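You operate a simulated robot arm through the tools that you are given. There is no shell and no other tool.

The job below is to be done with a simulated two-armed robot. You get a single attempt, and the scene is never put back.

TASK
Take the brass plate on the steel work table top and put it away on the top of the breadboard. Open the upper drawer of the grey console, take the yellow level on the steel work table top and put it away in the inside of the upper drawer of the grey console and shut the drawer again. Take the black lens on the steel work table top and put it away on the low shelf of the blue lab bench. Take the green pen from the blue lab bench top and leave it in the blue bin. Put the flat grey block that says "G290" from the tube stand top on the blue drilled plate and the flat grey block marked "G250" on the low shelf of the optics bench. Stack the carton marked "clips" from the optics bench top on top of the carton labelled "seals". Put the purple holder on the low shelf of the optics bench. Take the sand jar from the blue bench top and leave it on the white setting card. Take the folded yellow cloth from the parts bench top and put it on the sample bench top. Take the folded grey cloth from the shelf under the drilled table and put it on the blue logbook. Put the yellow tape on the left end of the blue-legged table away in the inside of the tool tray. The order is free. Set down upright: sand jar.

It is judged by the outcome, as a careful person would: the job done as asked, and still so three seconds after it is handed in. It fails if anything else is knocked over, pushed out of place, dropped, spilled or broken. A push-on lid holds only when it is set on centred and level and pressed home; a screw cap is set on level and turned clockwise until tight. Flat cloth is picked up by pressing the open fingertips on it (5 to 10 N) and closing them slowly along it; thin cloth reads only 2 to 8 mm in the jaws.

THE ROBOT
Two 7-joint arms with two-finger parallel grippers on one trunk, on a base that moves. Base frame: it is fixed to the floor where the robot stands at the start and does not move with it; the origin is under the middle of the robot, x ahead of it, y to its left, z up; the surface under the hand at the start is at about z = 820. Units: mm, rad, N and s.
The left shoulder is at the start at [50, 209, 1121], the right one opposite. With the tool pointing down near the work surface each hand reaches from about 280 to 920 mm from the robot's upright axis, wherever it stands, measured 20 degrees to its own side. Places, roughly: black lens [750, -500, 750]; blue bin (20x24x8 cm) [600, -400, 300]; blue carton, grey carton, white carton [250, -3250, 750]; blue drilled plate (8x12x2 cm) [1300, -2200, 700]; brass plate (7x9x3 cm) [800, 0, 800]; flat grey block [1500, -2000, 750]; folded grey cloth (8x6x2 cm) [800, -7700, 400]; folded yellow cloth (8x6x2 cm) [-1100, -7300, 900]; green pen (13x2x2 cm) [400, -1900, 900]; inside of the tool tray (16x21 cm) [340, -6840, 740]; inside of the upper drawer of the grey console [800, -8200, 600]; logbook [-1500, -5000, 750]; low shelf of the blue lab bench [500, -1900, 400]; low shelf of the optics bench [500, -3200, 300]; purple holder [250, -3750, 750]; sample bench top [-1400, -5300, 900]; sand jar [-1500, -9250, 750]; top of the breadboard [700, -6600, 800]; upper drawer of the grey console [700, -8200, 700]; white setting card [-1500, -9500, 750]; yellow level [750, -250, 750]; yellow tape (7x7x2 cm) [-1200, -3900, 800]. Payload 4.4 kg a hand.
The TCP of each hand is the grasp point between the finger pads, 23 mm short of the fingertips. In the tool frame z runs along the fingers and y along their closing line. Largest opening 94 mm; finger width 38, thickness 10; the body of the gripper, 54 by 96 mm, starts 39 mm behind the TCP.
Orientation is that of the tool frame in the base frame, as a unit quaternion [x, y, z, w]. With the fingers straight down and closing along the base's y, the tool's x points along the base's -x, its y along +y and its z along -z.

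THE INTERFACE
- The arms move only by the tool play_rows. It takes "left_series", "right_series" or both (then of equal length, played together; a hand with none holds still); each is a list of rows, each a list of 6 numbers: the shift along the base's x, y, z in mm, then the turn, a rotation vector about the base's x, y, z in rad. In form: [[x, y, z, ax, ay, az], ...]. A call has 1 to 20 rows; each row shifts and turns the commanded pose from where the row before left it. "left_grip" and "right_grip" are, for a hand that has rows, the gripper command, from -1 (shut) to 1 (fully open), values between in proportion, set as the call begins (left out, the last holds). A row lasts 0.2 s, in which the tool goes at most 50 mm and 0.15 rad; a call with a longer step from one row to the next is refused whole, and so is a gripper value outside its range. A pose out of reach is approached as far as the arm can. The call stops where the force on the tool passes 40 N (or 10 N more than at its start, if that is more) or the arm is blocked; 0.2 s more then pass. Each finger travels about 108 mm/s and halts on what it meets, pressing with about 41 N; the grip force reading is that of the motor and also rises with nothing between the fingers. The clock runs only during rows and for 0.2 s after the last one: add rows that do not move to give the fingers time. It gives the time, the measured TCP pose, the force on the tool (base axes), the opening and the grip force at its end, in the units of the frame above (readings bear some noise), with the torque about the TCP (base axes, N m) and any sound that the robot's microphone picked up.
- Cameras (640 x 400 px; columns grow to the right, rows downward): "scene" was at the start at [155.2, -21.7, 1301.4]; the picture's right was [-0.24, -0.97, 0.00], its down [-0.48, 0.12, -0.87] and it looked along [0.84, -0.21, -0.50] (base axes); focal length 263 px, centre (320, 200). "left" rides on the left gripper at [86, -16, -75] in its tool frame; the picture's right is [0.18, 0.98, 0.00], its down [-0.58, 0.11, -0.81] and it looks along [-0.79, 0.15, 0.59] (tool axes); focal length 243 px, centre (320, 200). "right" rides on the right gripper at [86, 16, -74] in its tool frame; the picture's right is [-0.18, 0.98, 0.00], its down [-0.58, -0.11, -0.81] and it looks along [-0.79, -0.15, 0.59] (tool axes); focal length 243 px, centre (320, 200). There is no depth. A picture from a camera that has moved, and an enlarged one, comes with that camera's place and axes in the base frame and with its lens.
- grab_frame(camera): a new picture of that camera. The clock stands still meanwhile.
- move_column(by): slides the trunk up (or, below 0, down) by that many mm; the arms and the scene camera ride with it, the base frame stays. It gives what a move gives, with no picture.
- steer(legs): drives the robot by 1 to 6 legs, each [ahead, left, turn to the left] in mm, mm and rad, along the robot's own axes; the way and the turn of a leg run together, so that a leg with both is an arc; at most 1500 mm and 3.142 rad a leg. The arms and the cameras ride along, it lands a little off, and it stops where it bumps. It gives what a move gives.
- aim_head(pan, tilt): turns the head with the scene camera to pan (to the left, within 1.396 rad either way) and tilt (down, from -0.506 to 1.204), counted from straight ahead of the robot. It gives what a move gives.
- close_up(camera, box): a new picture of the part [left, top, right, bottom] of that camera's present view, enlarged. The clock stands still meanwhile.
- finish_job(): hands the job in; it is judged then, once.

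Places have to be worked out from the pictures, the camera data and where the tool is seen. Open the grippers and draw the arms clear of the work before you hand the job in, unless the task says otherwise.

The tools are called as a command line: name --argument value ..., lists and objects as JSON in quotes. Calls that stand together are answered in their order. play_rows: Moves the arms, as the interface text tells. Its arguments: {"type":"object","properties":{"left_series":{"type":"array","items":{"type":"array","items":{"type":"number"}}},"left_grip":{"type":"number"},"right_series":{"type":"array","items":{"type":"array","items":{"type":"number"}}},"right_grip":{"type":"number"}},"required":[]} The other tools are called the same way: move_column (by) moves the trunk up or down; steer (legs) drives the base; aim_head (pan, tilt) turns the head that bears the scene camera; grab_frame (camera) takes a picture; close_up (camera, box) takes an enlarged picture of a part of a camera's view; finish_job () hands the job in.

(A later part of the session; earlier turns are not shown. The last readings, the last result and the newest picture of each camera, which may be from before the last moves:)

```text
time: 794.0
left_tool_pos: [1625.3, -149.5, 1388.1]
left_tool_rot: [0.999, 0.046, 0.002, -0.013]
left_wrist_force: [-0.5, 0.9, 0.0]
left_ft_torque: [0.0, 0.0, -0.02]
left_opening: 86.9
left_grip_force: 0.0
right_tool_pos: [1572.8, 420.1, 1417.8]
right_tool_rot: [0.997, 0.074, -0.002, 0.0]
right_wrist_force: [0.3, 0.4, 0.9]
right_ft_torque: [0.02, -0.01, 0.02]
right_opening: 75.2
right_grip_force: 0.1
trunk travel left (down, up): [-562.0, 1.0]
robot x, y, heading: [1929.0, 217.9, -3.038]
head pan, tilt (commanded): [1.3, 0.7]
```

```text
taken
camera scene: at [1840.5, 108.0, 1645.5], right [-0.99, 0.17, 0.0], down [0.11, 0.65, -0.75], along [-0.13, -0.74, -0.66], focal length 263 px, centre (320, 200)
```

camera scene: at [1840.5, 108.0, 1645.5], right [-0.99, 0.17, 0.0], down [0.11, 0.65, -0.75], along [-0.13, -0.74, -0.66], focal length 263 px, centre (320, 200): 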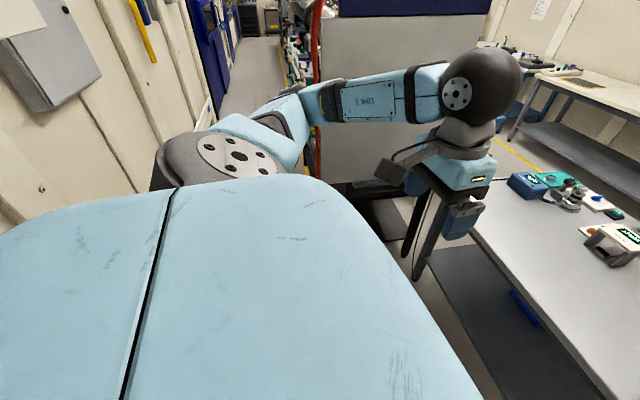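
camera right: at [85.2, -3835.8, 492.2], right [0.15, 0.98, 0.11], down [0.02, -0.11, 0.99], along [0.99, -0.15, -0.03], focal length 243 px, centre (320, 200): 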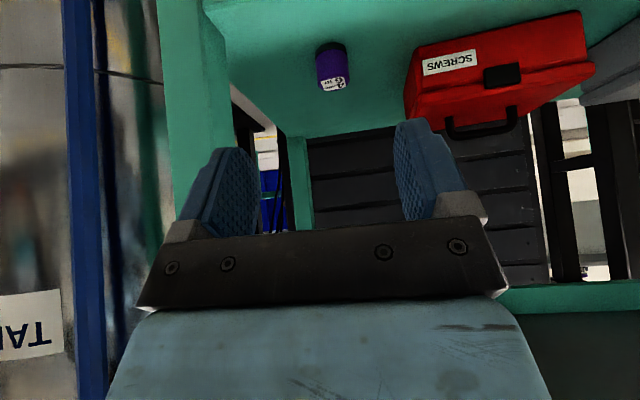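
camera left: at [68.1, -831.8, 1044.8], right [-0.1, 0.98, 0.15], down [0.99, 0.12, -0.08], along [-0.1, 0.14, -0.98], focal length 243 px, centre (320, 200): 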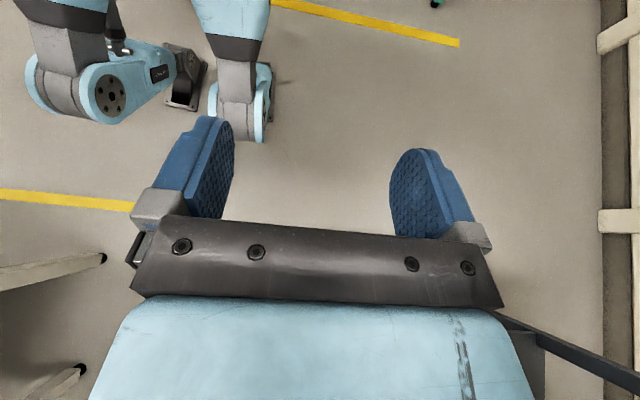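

The raised elbows touch wall-mounted boxes, so I lower the trunk to its normal height and step further towards −y.

move_column --by -360

steer --legs '[[0, 230, -0.09]]'

aim_head --pan 1.2 --tilt 0.5

grab_frame --camera "scene"

grab_frame --camera "left"

```text
time: 797.5
left_tool_pos: [1633.7, -148.4, 1029.0]
left_tool_rot: [0.999, 0.046, -0.003, -0.017]
left_wrist_force: [0.3, -0.5, 0.0]
left_ft_torque: [-0.01, -0.01, 0.0]
left_opening: 87.2
left_grip_force: 0.1
right_tool_pos: [1582.1, 420.3, 1064.0]
right_tool_rot: [0.997, 0.072, -0.006, -0.004]
right_wrist_force: [0.2, 0.4, -0.2]
right_ft_torque: [-0.03, 0.0, 0.01]
right_opening: 75.3
right_grip_force: 0.0
trunk travel left (down, up): [-202.0, 361.0]
robot x, y, heading: [1931.7, 221.8, -3.037]
head pan, tilt (commanded): [1.3, 0.7]
```

```text
time: 798.2
left_tool_pos: [1636.7, -146.8, 1031.4]
left_tool_rot: [0.999, 0.051, -0.006, -0.014]
left_wrist_force: [-0.8, 0.9, 0.7]
left_ft_torque: [0.02, -0.04, -0.01]
left_opening: 86.9
left_grip_force: 0.0
right_tool_pos: [1581.2, 420.5, 1063.5]
right_tool_rot: [0.997, 0.075, -0.009, 0.0]
right_wrist_force: [0.7, -0.2, 0.1]
right_ft_torque: [-0.03, -0.01, -0.02]
right_opening: 75.2
right_grip_force: 0.1
trunk travel left (down, up): [-202.0, 361.0]
robot x, y, heading: [1921.8, 217.5, -3.034]
head pan, tilt (commanded): [1.3, 0.7]
stopped in leg 1: the robot was blocked; the commanded pose is now the measured one
```

```text
time: 799.0
left_tool_pos: [1636.8, -147.4, 1029.5]
left_tool_rot: [0.999, 0.049, -0.004, -0.014]
left_wrist_force: [0.5, -0.3, 0.0]
left_ft_torque: [0.0, 0.02, 0.0]
left_opening: 87.1
left_grip_force: 0.2
right_tool_pos: [1580.4, 421.4, 1062.8]
right_tool_rot: [0.997, 0.075, -0.006, -0.001]
right_wrist_force: [0.0, -0.3, 1.2]
right_ft_torque: [-0.01, -0.01, -0.05]
right_opening: 75.2
right_grip_force: 0.1
trunk travel left (down, up): [-202.0, 361.0]
robot x, y, heading: [1925.1, 217.2, -3.037]
head pan, tilt (commanded): [1.201, 0.499]
```

```text
taken
camera scene: at [1843.3, 104.2, 1303.6], right [-0.97, 0.26, 0.01], down [0.12, 0.48, -0.87], along [-0.23, -0.84, -0.49], focal length 263 px, centre (320, 200)
```

scene: 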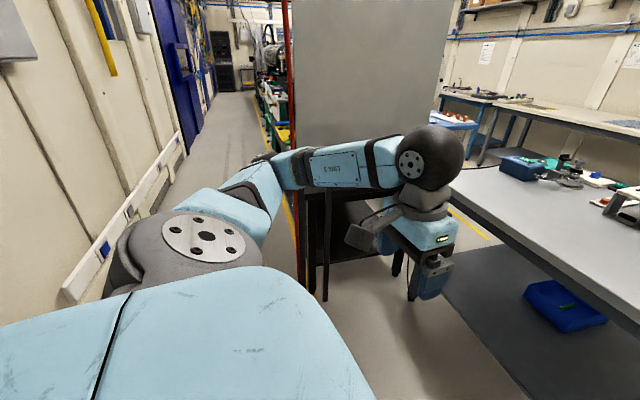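

```text
taken
camera left: at [1719.1, -124.7, 1104.5], right [0.28, -0.96, -0.03], down [-0.56, -0.19, 0.81], along [-0.78, -0.21, -0.59], focal length 243 px, centre (320, 200)
```

left: 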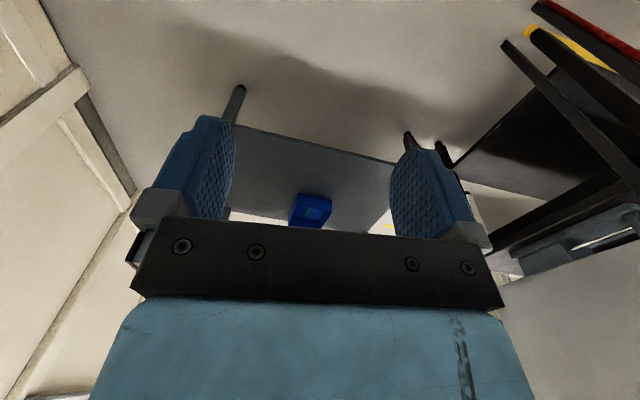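

I may just be wedged with the right elbow against the side wall, so I try a pure sidestep without turning.

steer --legs '[[0, 150, 0]]'

aim_head --pan -1.2 --tilt 0.6

grab_frame --camera "scene"

```text
time: 799.7
left_tool_pos: [1636.6, -147.0, 1031.7]
left_tool_rot: [0.999, 0.051, -0.005, -0.012]
left_wrist_force: [0.0, -0.2, -0.6]
left_ft_torque: [0.02, 0.03, -0.03]
left_opening: 87.0
left_grip_force: 0.0
right_tool_pos: [1578.6, 420.4, 1063.2]
right_tool_rot: [0.997, 0.077, -0.008, 0.001]
right_wrist_force: [-0.3, 0.5, -0.1]
right_ft_torque: [-0.01, -0.03, -0.01]
right_opening: 75.1
right_grip_force: 0.1
trunk travel left (down, up): [-202.0, 361.0]
robot x, y, heading: [1923.7, 218.0, -3.03]
head pan, tilt (commanded): [1.201, 0.499]
stopped in leg 1: the robot was blocked; the commanded pose is now the measured one
```

```text
time: 801.9
left_tool_pos: [1634.8, -147.1, 1030.3]
left_tool_rot: [0.999, 0.051, -0.003, -0.014]
left_wrist_force: [-0.6, 0.1, 0.0]
left_ft_torque: [-0.01, 0.05, 0.0]
left_opening: 87.2
left_grip_force: 0.0
right_tool_pos: [1578.9, 420.8, 1061.3]
right_tool_rot: [0.997, 0.077, -0.006, 0.001]
right_wrist_force: [0.2, 0.2, -0.3]
right_ft_torque: [-0.02, 0.01, -0.01]
right_opening: 75.1
right_grip_force: 0.0
trunk travel left (down, up): [-202.0, 361.0]
robot x, y, heading: [1922.8, 216.6, -3.032]
head pan, tilt (commanded): [-1.201, 0.6]
```

```text
taken
camera scene: at [1823.7, 272.4, 1297.6], right [0.89, 0.46, 0.0], down [0.26, -0.49, -0.83], along [-0.38, 0.74, -0.55], focal length 263 px, centre (320, 200)
```

scene: 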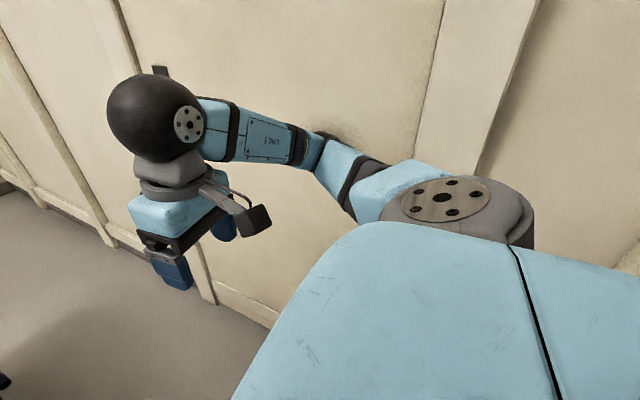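

I test a small move away from the wall side objects (forward, −x) to see what is holding me.

steer --legs '[[120, 0, 0]]'

steer --legs '[[0, 150, 0]]'

aim_head --pan 1.39 --tilt 0.9

grab_frame --camera "scene"

```text
time: 803.1
left_tool_pos: [1510.3, -148.1, 1033.9]
left_tool_rot: [0.999, 0.05, 0.0, -0.007]
left_wrist_force: [-0.8, -0.6, 0.1]
left_ft_torque: [0.02, -0.01, 0.0]
left_opening: 87.0
left_grip_force: 0.1
right_tool_pos: [1453.6, 420.5, 1056.3]
right_tool_rot: [0.997, 0.075, -0.003, 0.008]
right_wrist_force: [-0.6, -0.5, 0.8]
right_ft_torque: [0.07, -0.03, -0.02]
right_opening: 75.2
right_grip_force: 0.0
trunk travel left (down, up): [-202.0, 361.0]
robot x, y, heading: [1809.5, 207.7, -3.036]
head pan, tilt (commanded): [-1.201, 0.6]
```

```text
time: 805.1
left_tool_pos: [1527.2, -299.0, 1034.8]
left_tool_rot: [0.999, 0.051, -0.001, -0.005]
left_wrist_force: [-0.6, -1.2, -0.5]
left_ft_torque: [0.03, 0.01, -0.01]
left_opening: 87.2
left_grip_force: 0.0
right_tool_pos: [1470.7, 269.8, 1056.5]
right_tool_rot: [0.997, 0.076, -0.003, 0.009]
right_wrist_force: [0.1, 0.4, 0.3]
right_ft_torque: [0.02, 0.04, -0.02]
right_opening: 75.2
right_grip_force: 0.1
trunk travel left (down, up): [-202.0, 361.0]
robot x, y, heading: [1825.6, 54.6, -3.036]
head pan, tilt (commanded): [-1.201, 0.6]
```

```text
time: 807.4
left_tool_pos: [1527.6, -298.2, 1034.7]
left_tool_rot: [0.999, 0.051, -0.002, -0.005]
left_wrist_force: [1.5, 0.5, -0.3]
left_ft_torque: [-0.01, -0.02, 0.01]
left_opening: 86.9
left_grip_force: 0.2
right_tool_pos: [1469.9, 271.1, 1058.0]
right_tool_rot: [0.997, 0.076, -0.003, 0.008]
right_wrist_force: [0.6, 0.0, -0.7]
right_ft_torque: [0.02, 0.03, 0.02]
right_opening: 75.2
right_grip_force: 0.0
trunk travel left (down, up): [-202.0, 361.0]
robot x, y, heading: [1824.6, 54.4, -3.027]
head pan, tilt (commanded): [1.389, 0.901]
```

```text
taken
camera scene: at [1749.9, -27.8, 1271.3], right [-1.0, 0.07, 0.0], down [0.06, 0.78, -0.62], along [-0.05, -0.62, -0.78], focal length 263 px, centre (320, 200)
```

scene: 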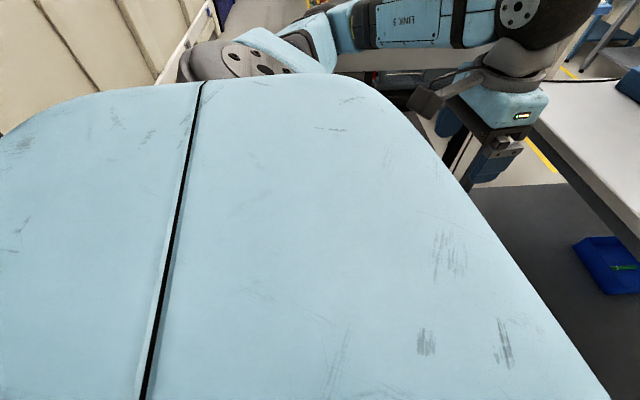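

Moving forward freed me: my back had touched the AIR UNIT. To pass between it and the stand's end (x≈1600) I will walk facing −y with the right arm stretched forward across the body so its elbow stays in. First I turn left to face −y.

steer --legs '[[0, 0, 1.46]]'

aim_head --pan 0.0 --tilt 0.5

grab_frame --camera "scene"

```text
time: 811.2
left_tool_pos: [2089.8, -297.2, 1045.8]
left_tool_rot: [0.738, 0.675, -0.004, 0.006]
left_wrist_force: [-0.1, -0.5, -0.3]
left_ft_torque: [-0.04, 0.04, -0.02]
left_opening: 86.8
left_grip_force: 0.2
right_tool_pos: [1525.8, -256.7, 1052.4]
right_tool_rot: [0.713, 0.701, 0.01, 0.02]
right_wrist_force: [-1.4, 0.6, 0.5]
right_ft_torque: [-0.04, 0.03, -0.01]
right_opening: 75.3
right_grip_force: 0.1
trunk travel left (down, up): [-202.0, 361.0]
robot x, y, heading: [1810.8, 51.1, -1.637]
head pan, tilt (commanded): [1.389, 0.901]
stopped in leg 1: the robot was blocked; the commanded pose is now the measured one
```

```text
time: 812.7
left_tool_pos: [2089.8, -296.9, 1043.6]
left_tool_rot: [0.737, 0.675, 0.0, 0.004]
left_wrist_force: [-0.3, 0.2, 0.5]
left_ft_torque: [-0.04, -0.01, 0.0]
left_opening: 86.8
left_grip_force: 0.1
right_tool_pos: [1524.8, -260.4, 1049.4]
right_tool_rot: [0.712, 0.702, 0.012, 0.019]
right_wrist_force: [0.3, 0.2, 0.7]
right_ft_torque: [-0.01, 0.0, 0.0]
right_opening: 75.4
right_grip_force: 0.1
trunk travel left (down, up): [-202.0, 361.0]
robot x, y, heading: [1814.2, 53.3, -1.629]
head pan, tilt (commanded): [0.0, 0.499]
```

```text
taken
camera scene: at [1781.3, -106.0, 1304.4], right [-1.0, 0.06, -0.03], down [0.05, 0.48, -0.88], along [-0.04, -0.88, -0.48], focal length 263 px, centre (320, 200)
```

scene: 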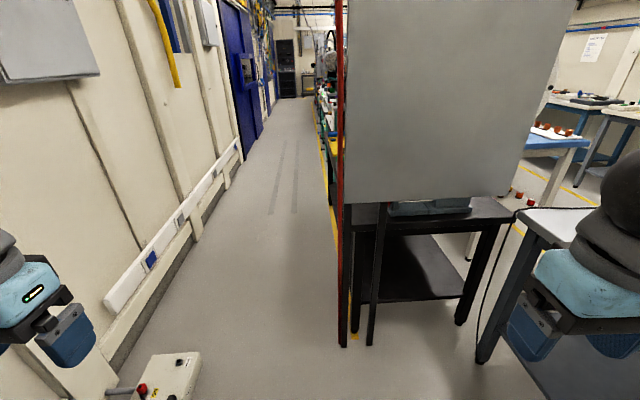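

The aisle behind is clear and wide (red pole at x≈1646, wall at ≈2700). The turn stopped slightly early, with the right arm disturbed; I look at the right elbow.

aim_head --pan -1.3 --tilt 0.6

grab_frame --camera "scene"

aim_head --pan 1.3 --tilt 0.7

grab_frame --camera "scene"

```text
time: 814.2
left_tool_pos: [2088.7, -297.1, 1044.1]
left_tool_rot: [0.737, 0.675, 0.0, 0.004]
left_wrist_force: [-0.3, 0.0, -0.4]
left_ft_torque: [0.0, 0.01, 0.01]
left_opening: 86.9
left_grip_force: 0.1
right_tool_pos: [1526.5, -259.5, 1050.2]
right_tool_rot: [0.712, 0.702, 0.012, 0.019]
right_wrist_force: [0.3, -0.6, -0.3]
right_ft_torque: [-0.01, -0.02, 0.03]
right_opening: 75.1
right_grip_force: 0.1
trunk travel left (down, up): [-202.0, 361.0]
robot x, y, heading: [1815.6, 53.6, -1.626]
head pan, tilt (commanded): [-1.3, 0.6]
```

```text
taken
camera scene: at [1700.6, -33.5, 1293.4], right [-0.21, 0.98, -0.01], down [0.57, 0.12, -0.81], along [-0.79, -0.18, -0.59], focal length 263 px, centre (320, 200)
```

scene: 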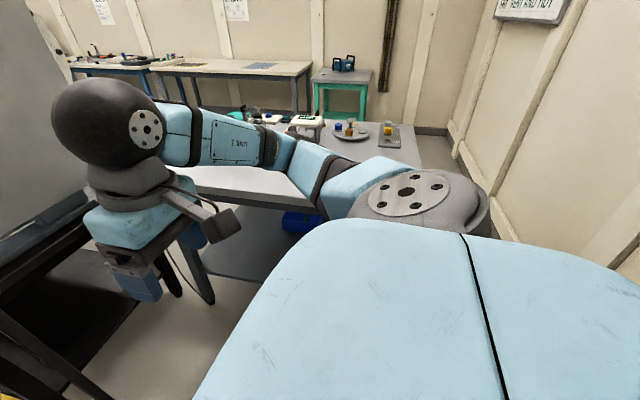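

```text
time: 816.5
left_tool_pos: [2089.6, -297.0, 1043.3]
left_tool_rot: [0.738, 0.675, 0.0, 0.004]
left_wrist_force: [0.2, 0.3, 1.2]
left_ft_torque: [-0.01, 0.02, -0.02]
left_opening: 86.9
left_grip_force: 0.1
right_tool_pos: [1525.5, -260.3, 1050.7]
right_tool_rot: [0.711, 0.702, 0.011, 0.02]
right_wrist_force: [-0.5, -0.2, -0.2]
right_ft_torque: [-0.01, 0.02, -0.04]
right_opening: 75.1
right_grip_force: 0.0
trunk travel left (down, up): [-202.0, 361.0]
robot x, y, heading: [1816.8, 53.1, -1.629]
head pan, tilt (commanded): [1.3, 0.7]
```

```text
taken
camera scene: at [1867.6, -42.0, 1289.3], right [-0.32, -0.95, -0.01], down [-0.59, 0.21, -0.78], along [0.74, -0.25, -0.62], focal length 263 px, centre (320, 200)
```

scene: 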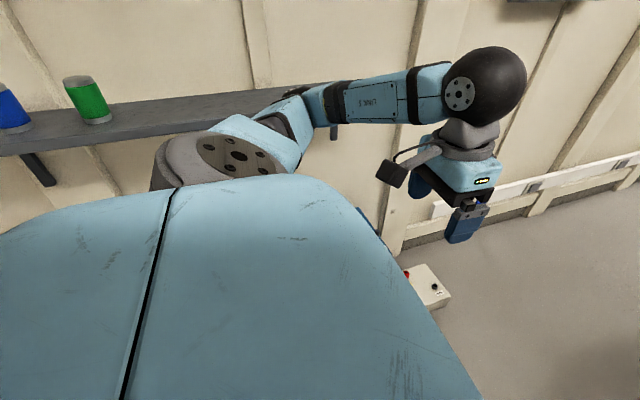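

My left elbow is right at the wall shelf with the two cups (not touched). I step 90 mm to the right (−x), then walk forward a little to clear that shelf.

steer --legs '[[0, -90, 0]]'

steer --legs '[[330, 0, 0.05]]'

grab_frame --camera "scene"

aim_head --pan 0.0 --tilt 0.6

grab_frame --camera "scene"

```text
time: 818.0
left_tool_pos: [2024.0, -292.6, 1036.2]
left_tool_rot: [0.736, 0.677, -0.009, -0.005]
left_wrist_force: [-0.5, -0.3, 0.3]
left_ft_torque: [-0.01, 0.03, -0.01]
left_opening: 87.0
left_grip_force: 0.0
right_tool_pos: [1459.3, -257.3, 1056.8]
right_tool_rot: [0.711, 0.703, 0.004, 0.01]
right_wrist_force: [0.0, 0.1, -0.5]
right_ft_torque: [0.01, 0.03, 0.03]
right_opening: 75.2
right_grip_force: 0.1
trunk travel left (down, up): [-202.0, 361.0]
robot x, y, heading: [1731.9, 56.0, -1.631]
head pan, tilt (commanded): [1.3, 0.7]
```

```text
time: 820.2
left_tool_pos: [2028.7, -610.9, 1036.3]
left_tool_rot: [0.72, 0.694, -0.009, -0.005]
left_wrist_force: [-0.6, -1.0, -0.2]
left_ft_torque: [0.02, -0.01, 0.01]
left_opening: 87.0
left_grip_force: 0.0
right_tool_pos: [1464.0, -600.5, 1057.2]
right_tool_rot: [0.695, 0.719, 0.003, 0.009]
right_wrist_force: [0.1, -0.1, -0.2]
right_ft_torque: [0.0, -0.03, 0.01]
right_opening: 75.3
right_grip_force: 0.0
trunk travel left (down, up): [-202.0, 361.0]
robot x, y, heading: [1718.3, -276.5, -1.583]
head pan, tilt (commanded): [1.3, 0.7]
```

```text
taken
camera scene: at [1800.7, -367.0, 1287.4], right [-0.28, -0.96, 0.0], down [-0.62, 0.18, -0.76], along [0.74, -0.21, -0.64], focal length 263 px, centre (320, 200)
```

scene: 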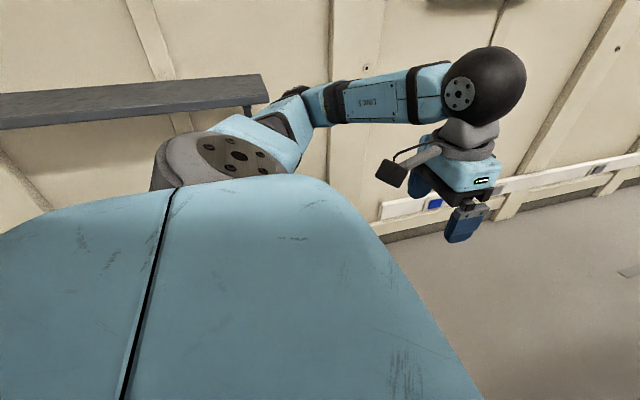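

```text
time: 821.6
left_tool_pos: [2029.8, -609.1, 1035.3]
left_tool_rot: [0.72, 0.694, -0.009, -0.004]
left_wrist_force: [-0.7, 0.0, 0.6]
left_ft_torque: [0.0, -0.02, -0.01]
left_opening: 86.8
left_grip_force: 0.0
right_tool_pos: [1463.7, -601.5, 1057.7]
right_tool_rot: [0.695, 0.719, 0.003, 0.01]
right_wrist_force: [-0.4, -0.8, -0.3]
right_ft_torque: [-0.02, 0.0, 0.0]
right_opening: 75.2
right_grip_force: 0.0
trunk travel left (down, up): [-202.0, 361.0]
robot x, y, heading: [1717.3, -274.9, -1.58]
head pan, tilt (commanded): [0.0, 0.6]
```

```text
taken
camera scene: at [1718.4, -431.4, 1296.1], right [-1.0, 0.01, 0.0], down [0.0, 0.56, -0.83], along [-0.01, -0.83, -0.56], focal length 263 px, centre (320, 200)
```

scene: 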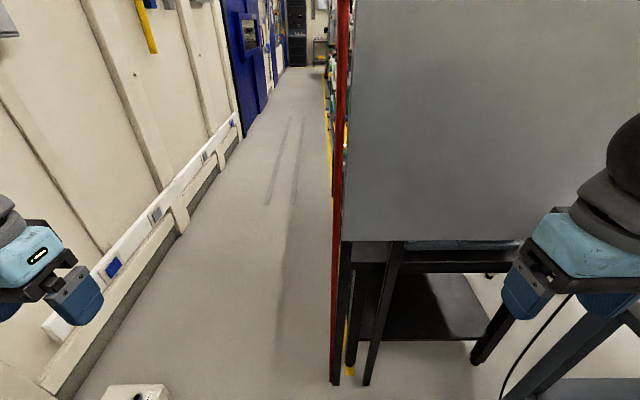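

Step by step: I go forward 140 mm past the shelf's end, then sidestep left 225 mm, keeping clear of plate and wall.

steer --legs '[[140, 0, 0], [0, 225, 0.01]]'

grab_frame --camera "scene"

```text
time: 824.8
left_tool_pos: [2212.3, -747.4, 1036.2]
left_tool_rot: [0.716, 0.698, -0.009, -0.004]
left_wrist_force: [0.4, -0.2, -0.8]
left_ft_torque: [-0.02, 0.01, -0.01]
left_opening: 87.1
left_grip_force: 0.0
right_tool_pos: [1647.0, -743.2, 1056.4]
right_tool_rot: [0.691, 0.723, 0.003, 0.01]
right_wrist_force: [-0.6, -0.5, 0.5]
right_ft_torque: [0.03, -0.01, -0.05]
right_opening: 75.3
right_grip_force: 0.0
trunk travel left (down, up): [-202.0, 361.0]
robot x, y, heading: [1903.8, -416.3, -1.568]
head pan, tilt (commanded): [0.0, 0.6]
stopped in leg 2: the robot was blocked; the commanded pose is now the measured one
```

```text
taken
camera scene: at [1899.7, -571.9, 1296.0], right [-1.0, 0.0, 0.0], down [0.0, 0.56, -0.83], along [0.0, -0.83, -0.56], focal length 263 px, centre (320, 200)
```

scene: 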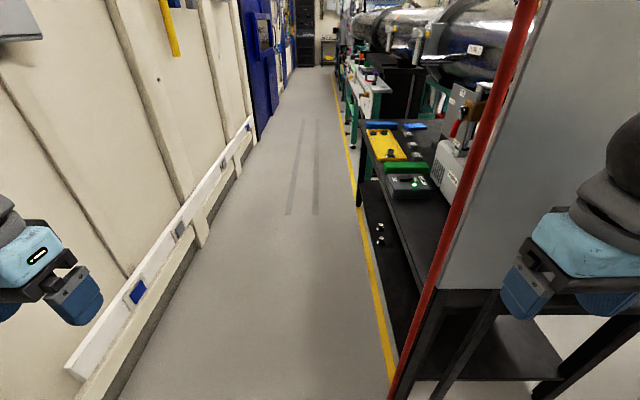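

aim_head --pan 1.3 --tilt 0.75

grab_frame --camera "scene"

grab_frame --camera "left"

```text
time: 826.2
left_tool_pos: [2213.1, -748.7, 1035.3]
left_tool_rot: [0.716, 0.698, -0.009, -0.004]
left_wrist_force: [0.2, 0.7, 0.3]
left_ft_torque: [0.0, -0.01, -0.01]
left_opening: 86.8
left_grip_force: 0.1
right_tool_pos: [1649.0, -743.1, 1057.6]
right_tool_rot: [0.691, 0.723, 0.003, 0.01]
right_wrist_force: [0.6, 0.4, -0.3]
right_ft_torque: [0.01, -0.01, 0.02]
right_opening: 75.4
right_grip_force: 0.1
trunk travel left (down, up): [-202.0, 361.0]
robot x, y, heading: [1901.2, -417.2, -1.571]
head pan, tilt (commanded): [1.3, 0.75]
```

```text
taken
camera scene: at [1980.2, -505.6, 1283.2], right [-0.27, -0.96, 0.0], down [-0.66, 0.18, -0.73], along [0.7, -0.2, -0.68], focal length 263 px, centre (320, 200)
```

scene: 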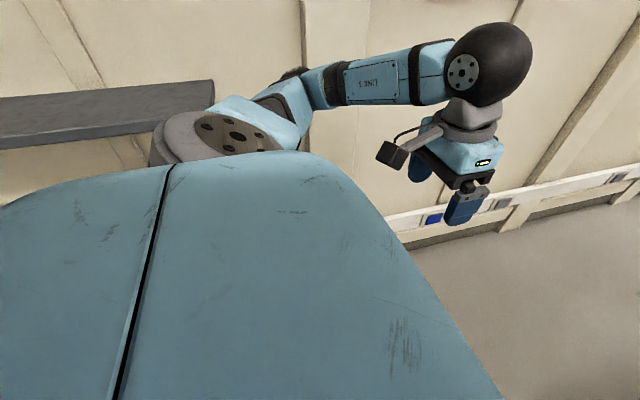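

```text
taken
camera left: at [2198.7, -660.6, 1110.3], right [0.99, 0.16, -0.02], down [0.11, -0.58, 0.81], along [0.12, -0.8, -0.59], focal length 243 px, centre (320, 200)
```

left: 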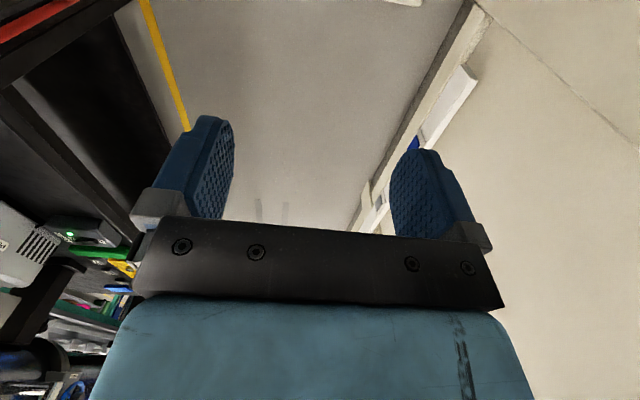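

My left elbow reaches wider than I thought and touches a wall pilaster. I stretch both arms forward along the aisle (the right one across the body) so that the elbows come in.

play_rows --left_series '[[2, -46, 0, 0, 0, 0], [2, -46, 0, 0, 0, 0], [2, -46, 0, 0, 0, 0], [2, -46, 0, 0, 0, 0], [2, -46, 0, 0, 0, 0], [2, -46, 0, 0, 0, 0], [2, -46, 0, 0, 0, 0], [2, -46, 0, 0, 0, 0], [2, -46, 0, 0, 0, 0], [1, -46, 0, 0, 0, 0], [0, -46, 0, 0, 0, 0]]' --right_series '[[45, 0, 0, 0, 0, 0], [46, 0, 0, 0, 0, 0], [46, 0, 0, 0, 0, 0], [46, 0, 0, 0, 0, 0], [46, 0, 0, 0, 0, 0], [46, -5, 0, 0, 0, 0], [35, -30, 0, 0, 0, 0], [30, -38, 0, 0, 0, 0], [20, -44, 0, 0, 0, 0], [10, -46, 0, 0, 0, 0], [0, -48, 0, 0, 0, 0]]'

play_rows --right_series '[[0, -46, 0, 0, 0, 0], [0, -46, 0, 0, 0, 0], [0, -46, 0, 0, 0, 0], [0, -46, 0, 0, 0, 0], [0, -46, 0, 0, 0, 0]]'

aim_head --pan 0.0 --tilt 0.6

grab_frame --camera "scene"

```text
time: 828.6
left_tool_pos: [2230.5, -1256.9, 1035.9]
left_tool_rot: [0.717, 0.697, -0.009, -0.003]
left_wrist_force: [-1.3, -1.1, 0.7]
left_ft_torque: [-0.02, 0.02, 0.0]
left_opening: 87.0
left_grip_force: 0.0
right_tool_pos: [2017.3, -958.0, 1058.0]
right_tool_rot: [0.691, 0.723, 0.004, 0.009]
right_wrist_force: [0.1, 0.1, -0.2]
right_ft_torque: [-0.01, -0.03, -0.01]
right_opening: 74.8
right_grip_force: 0.0
trunk travel left (down, up): [-202.0, 361.0]
robot x, y, heading: [1900.2, -415.3, -1.574]
head pan, tilt (commanded): [1.3, 0.75]
```

```text
time: 829.9
left_tool_pos: [2233.9, -1255.1, 1035.7]
left_tool_rot: [0.716, 0.698, -0.009, -0.005]
left_wrist_force: [-0.4, -0.8, 0.2]
left_ft_torque: [0.01, 0.0, 0.03]
left_opening: 86.7
left_grip_force: 0.1
right_tool_pos: [2014.0, -1178.2, 1056.8]
right_tool_rot: [0.69, 0.724, 0.003, 0.01]
right_wrist_force: [0.3, -0.2, 0.1]
right_ft_torque: [0.01, 0.03, 0.03]
right_opening: 75.0
right_grip_force: 0.0
right hand out of reach, approached as far as the arm can: row 5
trunk travel left (down, up): [-202.0, 361.0]
robot x, y, heading: [1900.5, -418.3, -1.571]
head pan, tilt (commanded): [1.3, 0.75]
```

```text
time: 831.3
left_tool_pos: [2234.7, -1254.6, 1035.9]
left_tool_rot: [0.716, 0.698, -0.01, -0.004]
left_wrist_force: [-0.9, 0.2, 0.0]
left_ft_torque: [0.02, 0.01, 0.0]
left_opening: 87.1
left_grip_force: 0.1
right_tool_pos: [2012.2, -1177.5, 1055.6]
right_tool_rot: [0.691, 0.723, 0.003, 0.01]
right_wrist_force: [0.5, -1.2, 0.7]
right_ft_torque: [-0.01, 0.0, -0.02]
right_opening: 75.2
right_grip_force: 0.1
trunk travel left (down, up): [-202.0, 361.0]
robot x, y, heading: [1899.6, -417.3, -1.567]
head pan, tilt (commanded): [0.0, 0.6]
```

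```text
taken
camera scene: at [1900.5, -571.8, 1296.1], right [-1.0, 0.0, 0.0], down [0.0, 0.56, -0.83], along [0.0, -0.83, -0.56], focal length 263 px, centre (320, 200)
```

scene: 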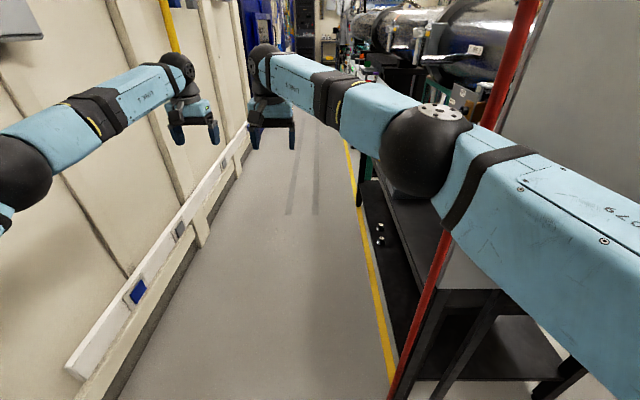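

The elbows are in now. I sidestep left 65 mm and then walk forward past the pole in stages.

steer --legs '[[0, 65, 0]]'

steer --legs '[[300, 0, 0]]'

grab_frame --camera "scene"

```text
time: 832.0
left_tool_pos: [2235.3, -1254.8, 1035.4]
left_tool_rot: [0.716, 0.699, -0.009, -0.004]
left_wrist_force: [-0.4, -0.2, 0.1]
left_ft_torque: [0.01, 0.02, 0.0]
left_opening: 87.1
left_grip_force: 0.0
right_tool_pos: [2012.5, -1176.5, 1056.7]
right_tool_rot: [0.691, 0.723, 0.004, 0.009]
right_wrist_force: [0.0, 0.1, -0.5]
right_ft_torque: [0.0, -0.02, 0.01]
right_opening: 75.4
right_grip_force: 0.0
trunk travel left (down, up): [-202.0, 361.0]
robot x, y, heading: [1900.8, -416.1, -1.574]
head pan, tilt (commanded): [0.0, 0.6]
stopped in leg 1: the robot was blocked; the commanded pose is now the measured one
```

```text
time: 834.1
left_tool_pos: [2239.4, -1553.4, 1035.3]
left_tool_rot: [0.715, 0.699, -0.01, -0.003]
left_wrist_force: [0.3, -0.3, 0.1]
left_ft_torque: [0.02, -0.01, -0.02]
left_opening: 86.8
left_grip_force: 0.1
right_tool_pos: [2017.0, -1475.3, 1056.4]
right_tool_rot: [0.689, 0.725, 0.003, 0.01]
right_wrist_force: [-0.4, -0.1, 0.5]
right_ft_torque: [0.01, 0.01, 0.02]
right_opening: 75.1
right_grip_force: 0.2
trunk travel left (down, up): [-202.0, 361.0]
robot x, y, heading: [1896.4, -715.8, -1.566]
head pan, tilt (commanded): [0.0, 0.6]
```

```text
taken
camera scene: at [1902.0, -871.1, 1296.0], right [-1.0, -0.01, 0.0], down [0.0, 0.57, -0.82], along [0.0, -0.82, -0.57], focal length 263 px, centre (320, 200)
```

scene: 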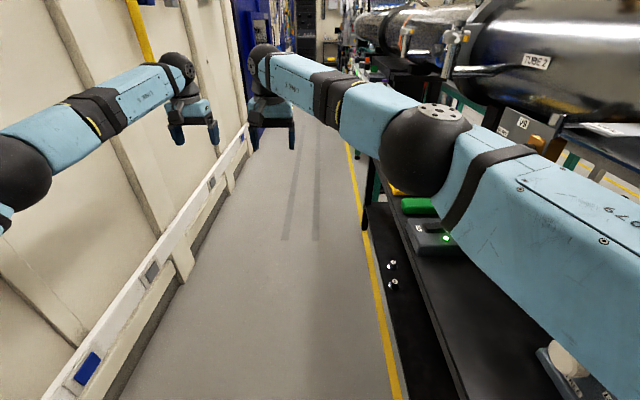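

steer --legs '[[0, 70, 0]]'

aim_head --pan -1.2 --tilt 0.5

grab_frame --camera "scene"

```text
time: 835.4
left_tool_pos: [2282.8, -1584.6, 1033.8]
left_tool_rot: [0.72, 0.694, -0.01, -0.004]
left_wrist_force: [0.8, 0.1, -0.4]
left_ft_torque: [0.04, 0.06, 0.0]
left_opening: 86.8
left_grip_force: 0.1
right_tool_pos: [2064.0, -1505.4, 1056.8]
right_tool_rot: [0.694, 0.72, 0.004, 0.009]
right_wrist_force: [0.2, -0.1, -0.3]
right_ft_torque: [0.02, -0.02, 0.02]
right_opening: 75.2
right_grip_force: 0.0
trunk travel left (down, up): [-202.0, 361.0]
robot x, y, heading: [1959.1, -738.2, -1.579]
head pan, tilt (commanded): [0.0, 0.6]
stopped in leg 1: the robot was blocked; the commanded pose is now the measured one
```

```text
time: 836.8
left_tool_pos: [2281.6, -1583.5, 1036.4]
left_tool_rot: [0.72, 0.694, -0.01, -0.003]
left_wrist_force: [-0.2, 0.2, -0.2]
left_ft_torque: [0.0, 0.01, 0.01]
left_opening: 87.1
left_grip_force: 0.1
right_tool_pos: [2063.3, -1503.3, 1058.2]
right_tool_rot: [0.694, 0.72, 0.002, 0.01]
right_wrist_force: [0.8, 0.0, -0.6]
right_ft_torque: [0.0, 0.01, 0.01]
right_opening: 75.2
right_grip_force: 0.1
trunk travel left (down, up): [-202.0, 361.0]
robot x, y, heading: [1953.3, -740.8, -1.578]
head pan, tilt (commanded): [-1.201, 0.499]
```

```text
taken
camera scene: at [1872.0, -840.9, 1305.1], right [-0.36, 0.93, 0.0], down [0.45, 0.17, -0.88], along [-0.82, -0.31, -0.48], focal length 263 px, centre (320, 200)
```

scene: 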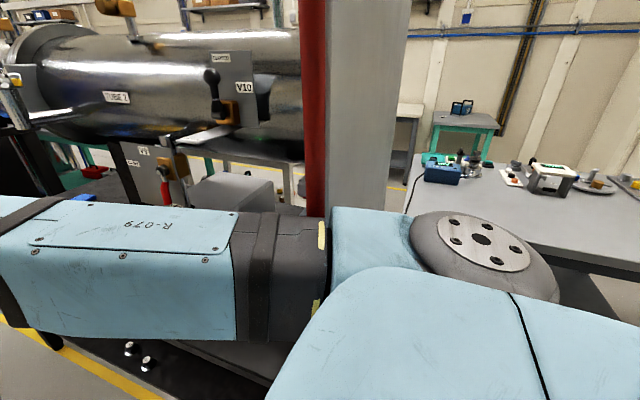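

I am at x≈1955 with about 30 mm between shoulder and pole. I walk on forward past the stand's end.

steer --legs '[[350, 0, 0]]'

steer --legs '[[300, 60, 0]]'

aim_head --pan -0.6 --tilt 0.6

grab_frame --camera "scene"

```text
time: 839.0
left_tool_pos: [2281.8, -1924.2, 1036.3]
left_tool_rot: [0.72, 0.694, -0.01, -0.004]
left_wrist_force: [0.0, 1.1, 0.1]
left_ft_torque: [0.0, 0.0, -0.01]
left_opening: 87.1
left_grip_force: 0.0
right_tool_pos: [2060.8, -1844.1, 1057.4]
right_tool_rot: [0.694, 0.72, 0.003, 0.009]
right_wrist_force: [0.1, 0.0, -0.1]
right_ft_torque: [0.01, -0.02, 0.01]
right_opening: 75.6
right_grip_force: 0.1
trunk travel left (down, up): [-202.0, 361.0]
robot x, y, heading: [1955.5, -1081.8, -1.582]
head pan, tilt (commanded): [-1.201, 0.499]
```

```text
time: 841.1
left_tool_pos: [2336.4, -2221.3, 1037.0]
left_tool_rot: [0.72, 0.693, -0.011, -0.003]
left_wrist_force: [-0.1, -0.3, -0.3]
left_ft_torque: [-0.02, 0.02, 0.0]
left_opening: 87.1
left_grip_force: 0.1
right_tool_pos: [2117.6, -2142.9, 1057.1]
right_tool_rot: [0.694, 0.72, 0.003, 0.01]
right_wrist_force: [-0.3, 0.0, -0.3]
right_ft_torque: [0.02, 0.01, 0.02]
right_opening: 75.1
right_grip_force: 0.0
trunk travel left (down, up): [-202.0, 361.0]
robot x, y, heading: [2013.2, -1378.6, -1.582]
head pan, tilt (commanded): [-1.201, 0.499]
```

```text
time: 842.1
left_tool_pos: [2336.9, -2222.1, 1037.3]
left_tool_rot: [0.721, 0.693, -0.01, -0.003]
left_wrist_force: [0.6, 0.2, 0.7]
left_ft_torque: [-0.01, 0.02, -0.01]
left_opening: 86.9
left_grip_force: 0.1
right_tool_pos: [2118.5, -2141.9, 1058.4]
right_tool_rot: [0.695, 0.719, 0.003, 0.01]
right_wrist_force: [0.1, -0.4, -0.9]
right_ft_torque: [0.05, -0.04, 0.02]
right_opening: 75.1
right_grip_force: 0.1
trunk travel left (down, up): [-202.0, 361.0]
robot x, y, heading: [2015.0, -1378.1, -1.581]
head pan, tilt (commanded): [-0.6, 0.6]
```

```text
taken
camera scene: at [1961.8, -1519.2, 1296.1], right [-0.82, 0.57, 0.0], down [0.32, 0.46, -0.83], along [-0.47, -0.68, -0.56], focal length 263 px, centre (320, 200)
```

scene: 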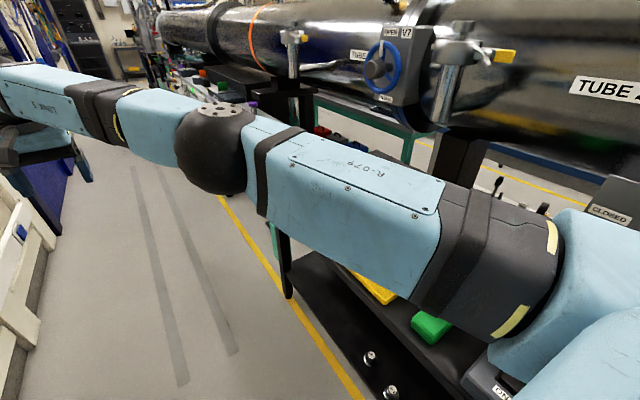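

I am behind the stand now. To turn towards it I must keep the elbows above the tube (top ≈1330), so I raise the trunk fully and then bring both hands in.

move_column --by 360

grab_frame --camera "scene"

```text
time: 845.6
left_tool_pos: [2336.8, -2221.2, 1398.0]
left_tool_rot: [0.721, 0.693, -0.011, -0.003]
left_wrist_force: [0.0, -0.3, 0.1]
left_ft_torque: [0.0, 0.0, 0.01]
left_opening: 86.9
left_grip_force: 0.0
right_tool_pos: [2117.5, -2139.8, 1417.4]
right_tool_rot: [0.695, 0.719, 0.003, 0.009]
right_wrist_force: [0.6, 0.0, -0.1]
right_ft_torque: [0.02, 0.0, 0.03]
right_opening: 75.3
right_grip_force: 0.0
trunk travel left (down, up): [-562.0, 1.0]
robot x, y, heading: [2014.4, -1378.3, -1.582]
head pan, tilt (commanded): [-0.6, 0.6]
```

```text
taken
camera scene: at [1961.9, -1519.2, 1656.0], right [-0.82, 0.57, 0.0], down [0.32, 0.46, -0.83], along [-0.47, -0.68, -0.56], focal length 263 px, centre (320, 200)
```

scene: 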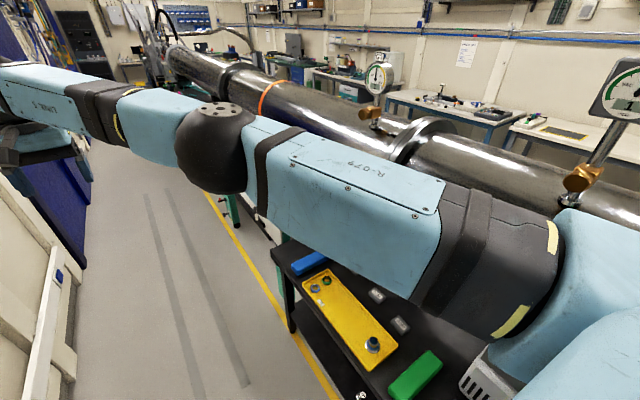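

Two gauges stand on the tube at y≈-1600 and -2060 (up to z≈1600). I position myself between them at y≈-1690, x≈2060, and then bring in the right arm only.

steer --legs '[[310, 45, 0.01]]'

play_rows --right_series '[[0, 45, 0, 0, 0, 0], [0, 45, 0, 0, 0, 0], [0, 45, 0, 0, 0, 0], [0, 45, 0, 0, 0, 0], [0, 45, 0, 0, 0, 0], [0, 45, 0, 0, 0, 0], [-20, 40, 0, 0, 0, 0], [-45, 5, 0, 0, 0, 0], [-45, 0, 0, 0, 0, 0], [-45, 0, 0, 0, 0, 0], [-45, 0, 0, 0, 0, 0], [-45, 0, 0, 0, 0, 0], [-45, 0, 0, 0, 0, 0], [-45, 0, 0, 0, 0, 0]]'

grab_frame --camera "scene"

```text
time: 847.7
left_tool_pos: [2389.3, -2527.5, 1399.4]
left_tool_rot: [0.717, 0.697, -0.011, -0.003]
left_wrist_force: [-0.1, -0.3, 0.1]
left_ft_torque: [-0.02, 0.02, -0.01]
left_opening: 87.0
left_grip_force: 0.1
right_tool_pos: [2168.2, -2450.6, 1420.2]
right_tool_rot: [0.69, 0.723, 0.002, 0.012]
right_wrist_force: [0.1, 0.5, 0.4]
right_ft_torque: [-0.01, 0.0, -0.01]
right_opening: 75.1
right_grip_force: 0.1
trunk travel left (down, up): [-562.0, 1.0]
robot x, y, heading: [2057.9, -1690.1, -1.571]
head pan, tilt (commanded): [-0.6, 0.6]
```

```text
time: 850.7
left_tool_pos: [2384.2, -2528.0, 1399.3]
left_tool_rot: [0.717, 0.697, -0.01, -0.002]
left_wrist_force: [-0.2, 0.3, -0.5]
left_ft_torque: [-0.02, -0.05, 0.0]
left_opening: 87.0
left_grip_force: 0.1
right_tool_pos: [1829.1, -2135.4, 1417.4]
right_tool_rot: [0.691, 0.723, 0.002, 0.011]
right_wrist_force: [-0.8, 1.0, 0.3]
right_ft_torque: [-0.02, 0.01, -0.03]
right_opening: 75.4
right_grip_force: 0.1
trunk travel left (down, up): [-562.0, 1.0]
robot x, y, heading: [2053.8, -1687.3, -1.566]
head pan, tilt (commanded): [-0.6, 0.6]
```

```text
taken
camera scene: at [2003.3, -1829.5, 1656.1], right [-0.83, 0.56, 0.0], down [0.32, 0.47, -0.82], along [-0.46, -0.68, -0.57], focal length 263 px, centre (320, 200)
```

scene: 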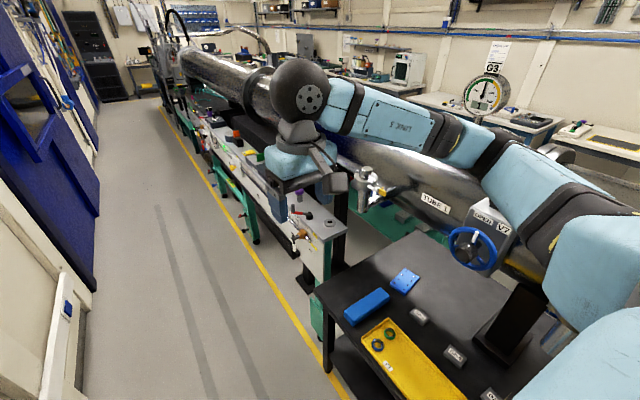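

From here the blocks and the blue drilled plate are in plain view. The right elbow's arc would come near the gauges, so I walk on to y≈-2480, past them, to do the turn.

steer --legs '[[790, 0, 0]]'

grab_frame --camera "scene"

```text
time: 854.9
left_tool_pos: [2403.4, -3314.1, 1399.0]
left_tool_rot: [0.713, 0.701, -0.011, -0.003]
left_wrist_force: [0.2, 0.1, 0.6]
left_ft_torque: [-0.03, -0.01, 0.04]
left_opening: 87.1
left_grip_force: 0.1
right_tool_pos: [1842.6, -2925.2, 1416.4]
right_tool_rot: [0.687, 0.727, 0.002, 0.01]
right_wrist_force: [-0.6, -0.4, 0.2]
right_ft_torque: [0.0, 0.02, -0.04]
right_opening: 75.2
right_grip_force: 0.0
trunk travel left (down, up): [-562.0, 1.0]
robot x, y, heading: [2060.0, -2477.8, -1.556]
head pan, tilt (commanded): [-0.6, 0.6]
```

```text
taken
camera scene: at [2013.0, -2618.4, 1656.2], right [-0.83, 0.56, 0.0], down [0.31, 0.47, -0.83], along [-0.46, -0.69, -0.56], focal length 263 px, centre (320, 200)
```

scene: 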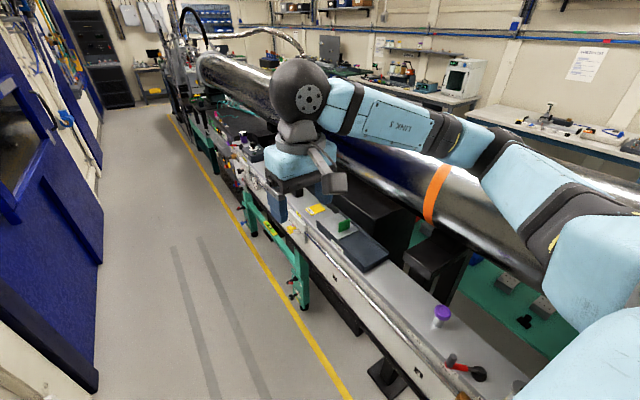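

The airspace above the tube is free here. I turn right in two steps, bringing in the left arm in between.

steer --legs '[[0, 0, -0.8]]'

play_rows --left_series '[[28, 32, 0, 0, 0, 0], [28, 32, 0, 0, 0, 0], [28, 32, 0, 0, 0, 0], [28, 32, 0, 0, 0, 0], [28, 32, 0, 0, 0, 0], [28, 32, 0, 0, 0, 0], [28, 32, 0, 0, 0, 0], [28, 32, 0, 0, 0, 0], [28, 32, 0, 0, 0, 0]]'

steer --legs '[[0, 0, -0.785]]'

aim_head --pan 0.0 --tilt 0.7

grab_frame --camera "scene"

```text
time: 857.4
left_tool_pos: [1705.8, -3308.2, 1397.0]
left_tool_rot: [0.929, 0.371, -0.008, -0.007]
left_wrist_force: [0.0, -0.3, -0.8]
left_ft_torque: [-0.03, -0.02, -0.01]
left_opening: 86.9
left_grip_force: 0.1
right_tool_pos: [1589.7, -2637.3, 1417.8]
right_tool_rot: [0.915, 0.404, -0.001, 0.011]
right_wrist_force: [0.8, 0.2, -0.1]
right_ft_torque: [0.0, -0.03, -0.01]
right_opening: 75.2
right_grip_force: 0.0
trunk travel left (down, up): [-562.0, 1.0]
robot x, y, heading: [2062.1, -2480.6, -2.355]
head pan, tilt (commanded): [-0.6, 0.6]
```

```text
time: 859.4
left_tool_pos: [1962.1, -3017.3, 1396.6]
left_tool_rot: [0.929, 0.37, -0.01, -0.006]
left_wrist_force: [0.0, 1.6, -0.3]
left_ft_torque: [-0.01, 0.01, -0.01]
left_opening: 87.2
left_grip_force: 0.1
right_tool_pos: [1590.3, -2636.2, 1417.7]
right_tool_rot: [0.915, 0.404, -0.004, 0.011]
right_wrist_force: [0.4, -0.3, 0.1]
right_ft_torque: [-0.04, 0.01, 0.02]
right_opening: 75.0
right_grip_force: 0.0
trunk travel left (down, up): [-562.0, 1.0]
robot x, y, heading: [2062.6, -2478.3, -2.352]
head pan, tilt (commanded): [-0.6, 0.6]
```

```text
time: 861.9
left_tool_pos: [1601.0, -2779.8, 1397.2]
left_tool_rot: [1.0, -0.024, -0.006, -0.009]
left_wrist_force: [0.5, -0.3, -0.1]
left_ft_torque: [-0.04, -0.01, -0.03]
left_opening: 87.0
left_grip_force: 0.2
right_tool_pos: [1621.1, -2248.2, 1417.9]
right_tool_rot: [1.0, 0.013, -0.005, 0.008]
right_wrist_force: [-0.9, -0.4, 0.5]
right_ft_torque: [0.02, 0.01, -0.01]
right_opening: 75.3
right_grip_force: 0.0
trunk travel left (down, up): [-562.0, 1.0]
robot x, y, heading: [2062.6, -2478.2, 3.122]
head pan, tilt (commanded): [-0.6, 0.6]
```

```text
time: 862.9
left_tool_pos: [1602.0, -2780.2, 1398.0]
left_tool_rot: [1.0, -0.023, -0.004, -0.01]
left_wrist_force: [0.2, -0.4, -0.7]
left_ft_torque: [-0.01, 0.0, -0.01]
left_opening: 86.8
left_grip_force: 0.1
right_tool_pos: [1619.6, -2247.0, 1416.1]
right_tool_rot: [1.0, 0.013, -0.005, 0.009]
right_wrist_force: [0.0, 1.1, 0.2]
right_ft_torque: [0.03, -0.04, -0.01]
right_opening: 75.2
right_grip_force: 0.2
trunk travel left (down, up): [-562.0, 1.0]
robot x, y, heading: [2060.1, -2480.4, 3.123]
head pan, tilt (commanded): [0.0, 0.7]
```

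```text
taken
camera scene: at [1909.1, -2475.8, 1647.4], right [0.02, 1.0, 0.0], down [0.64, -0.01, -0.77], along [-0.76, 0.01, -0.64], focal length 263 px, centre (320, 200)
```

scene: 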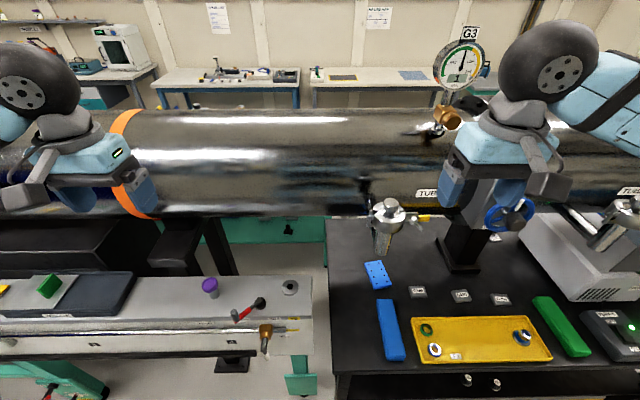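

Facing the stand from behind, I can read it well. I zoom in on blocks and plate.

close_up --camera "scene" --box '[350, 240, 550, 365]'

```text
3.20 times, centred on (450, 302) of scene
camera zoom: at [1909.1, -2475.8, 1647.4], right [0.02, 1.0, 0.0], down [0.64, -0.01, -0.77], along [-0.76, 0.01, -0.64], focal length 842 px, centre (-96, -128)
```

zoom: 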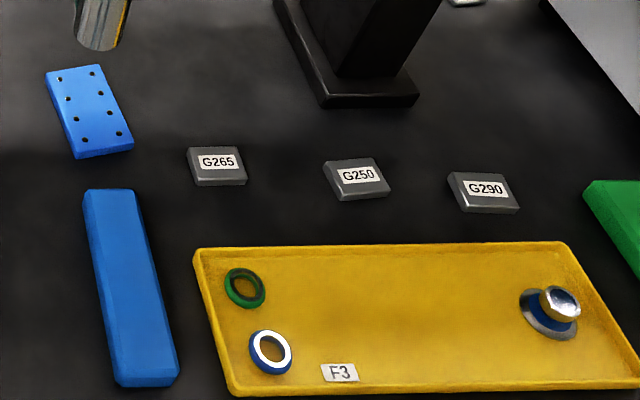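

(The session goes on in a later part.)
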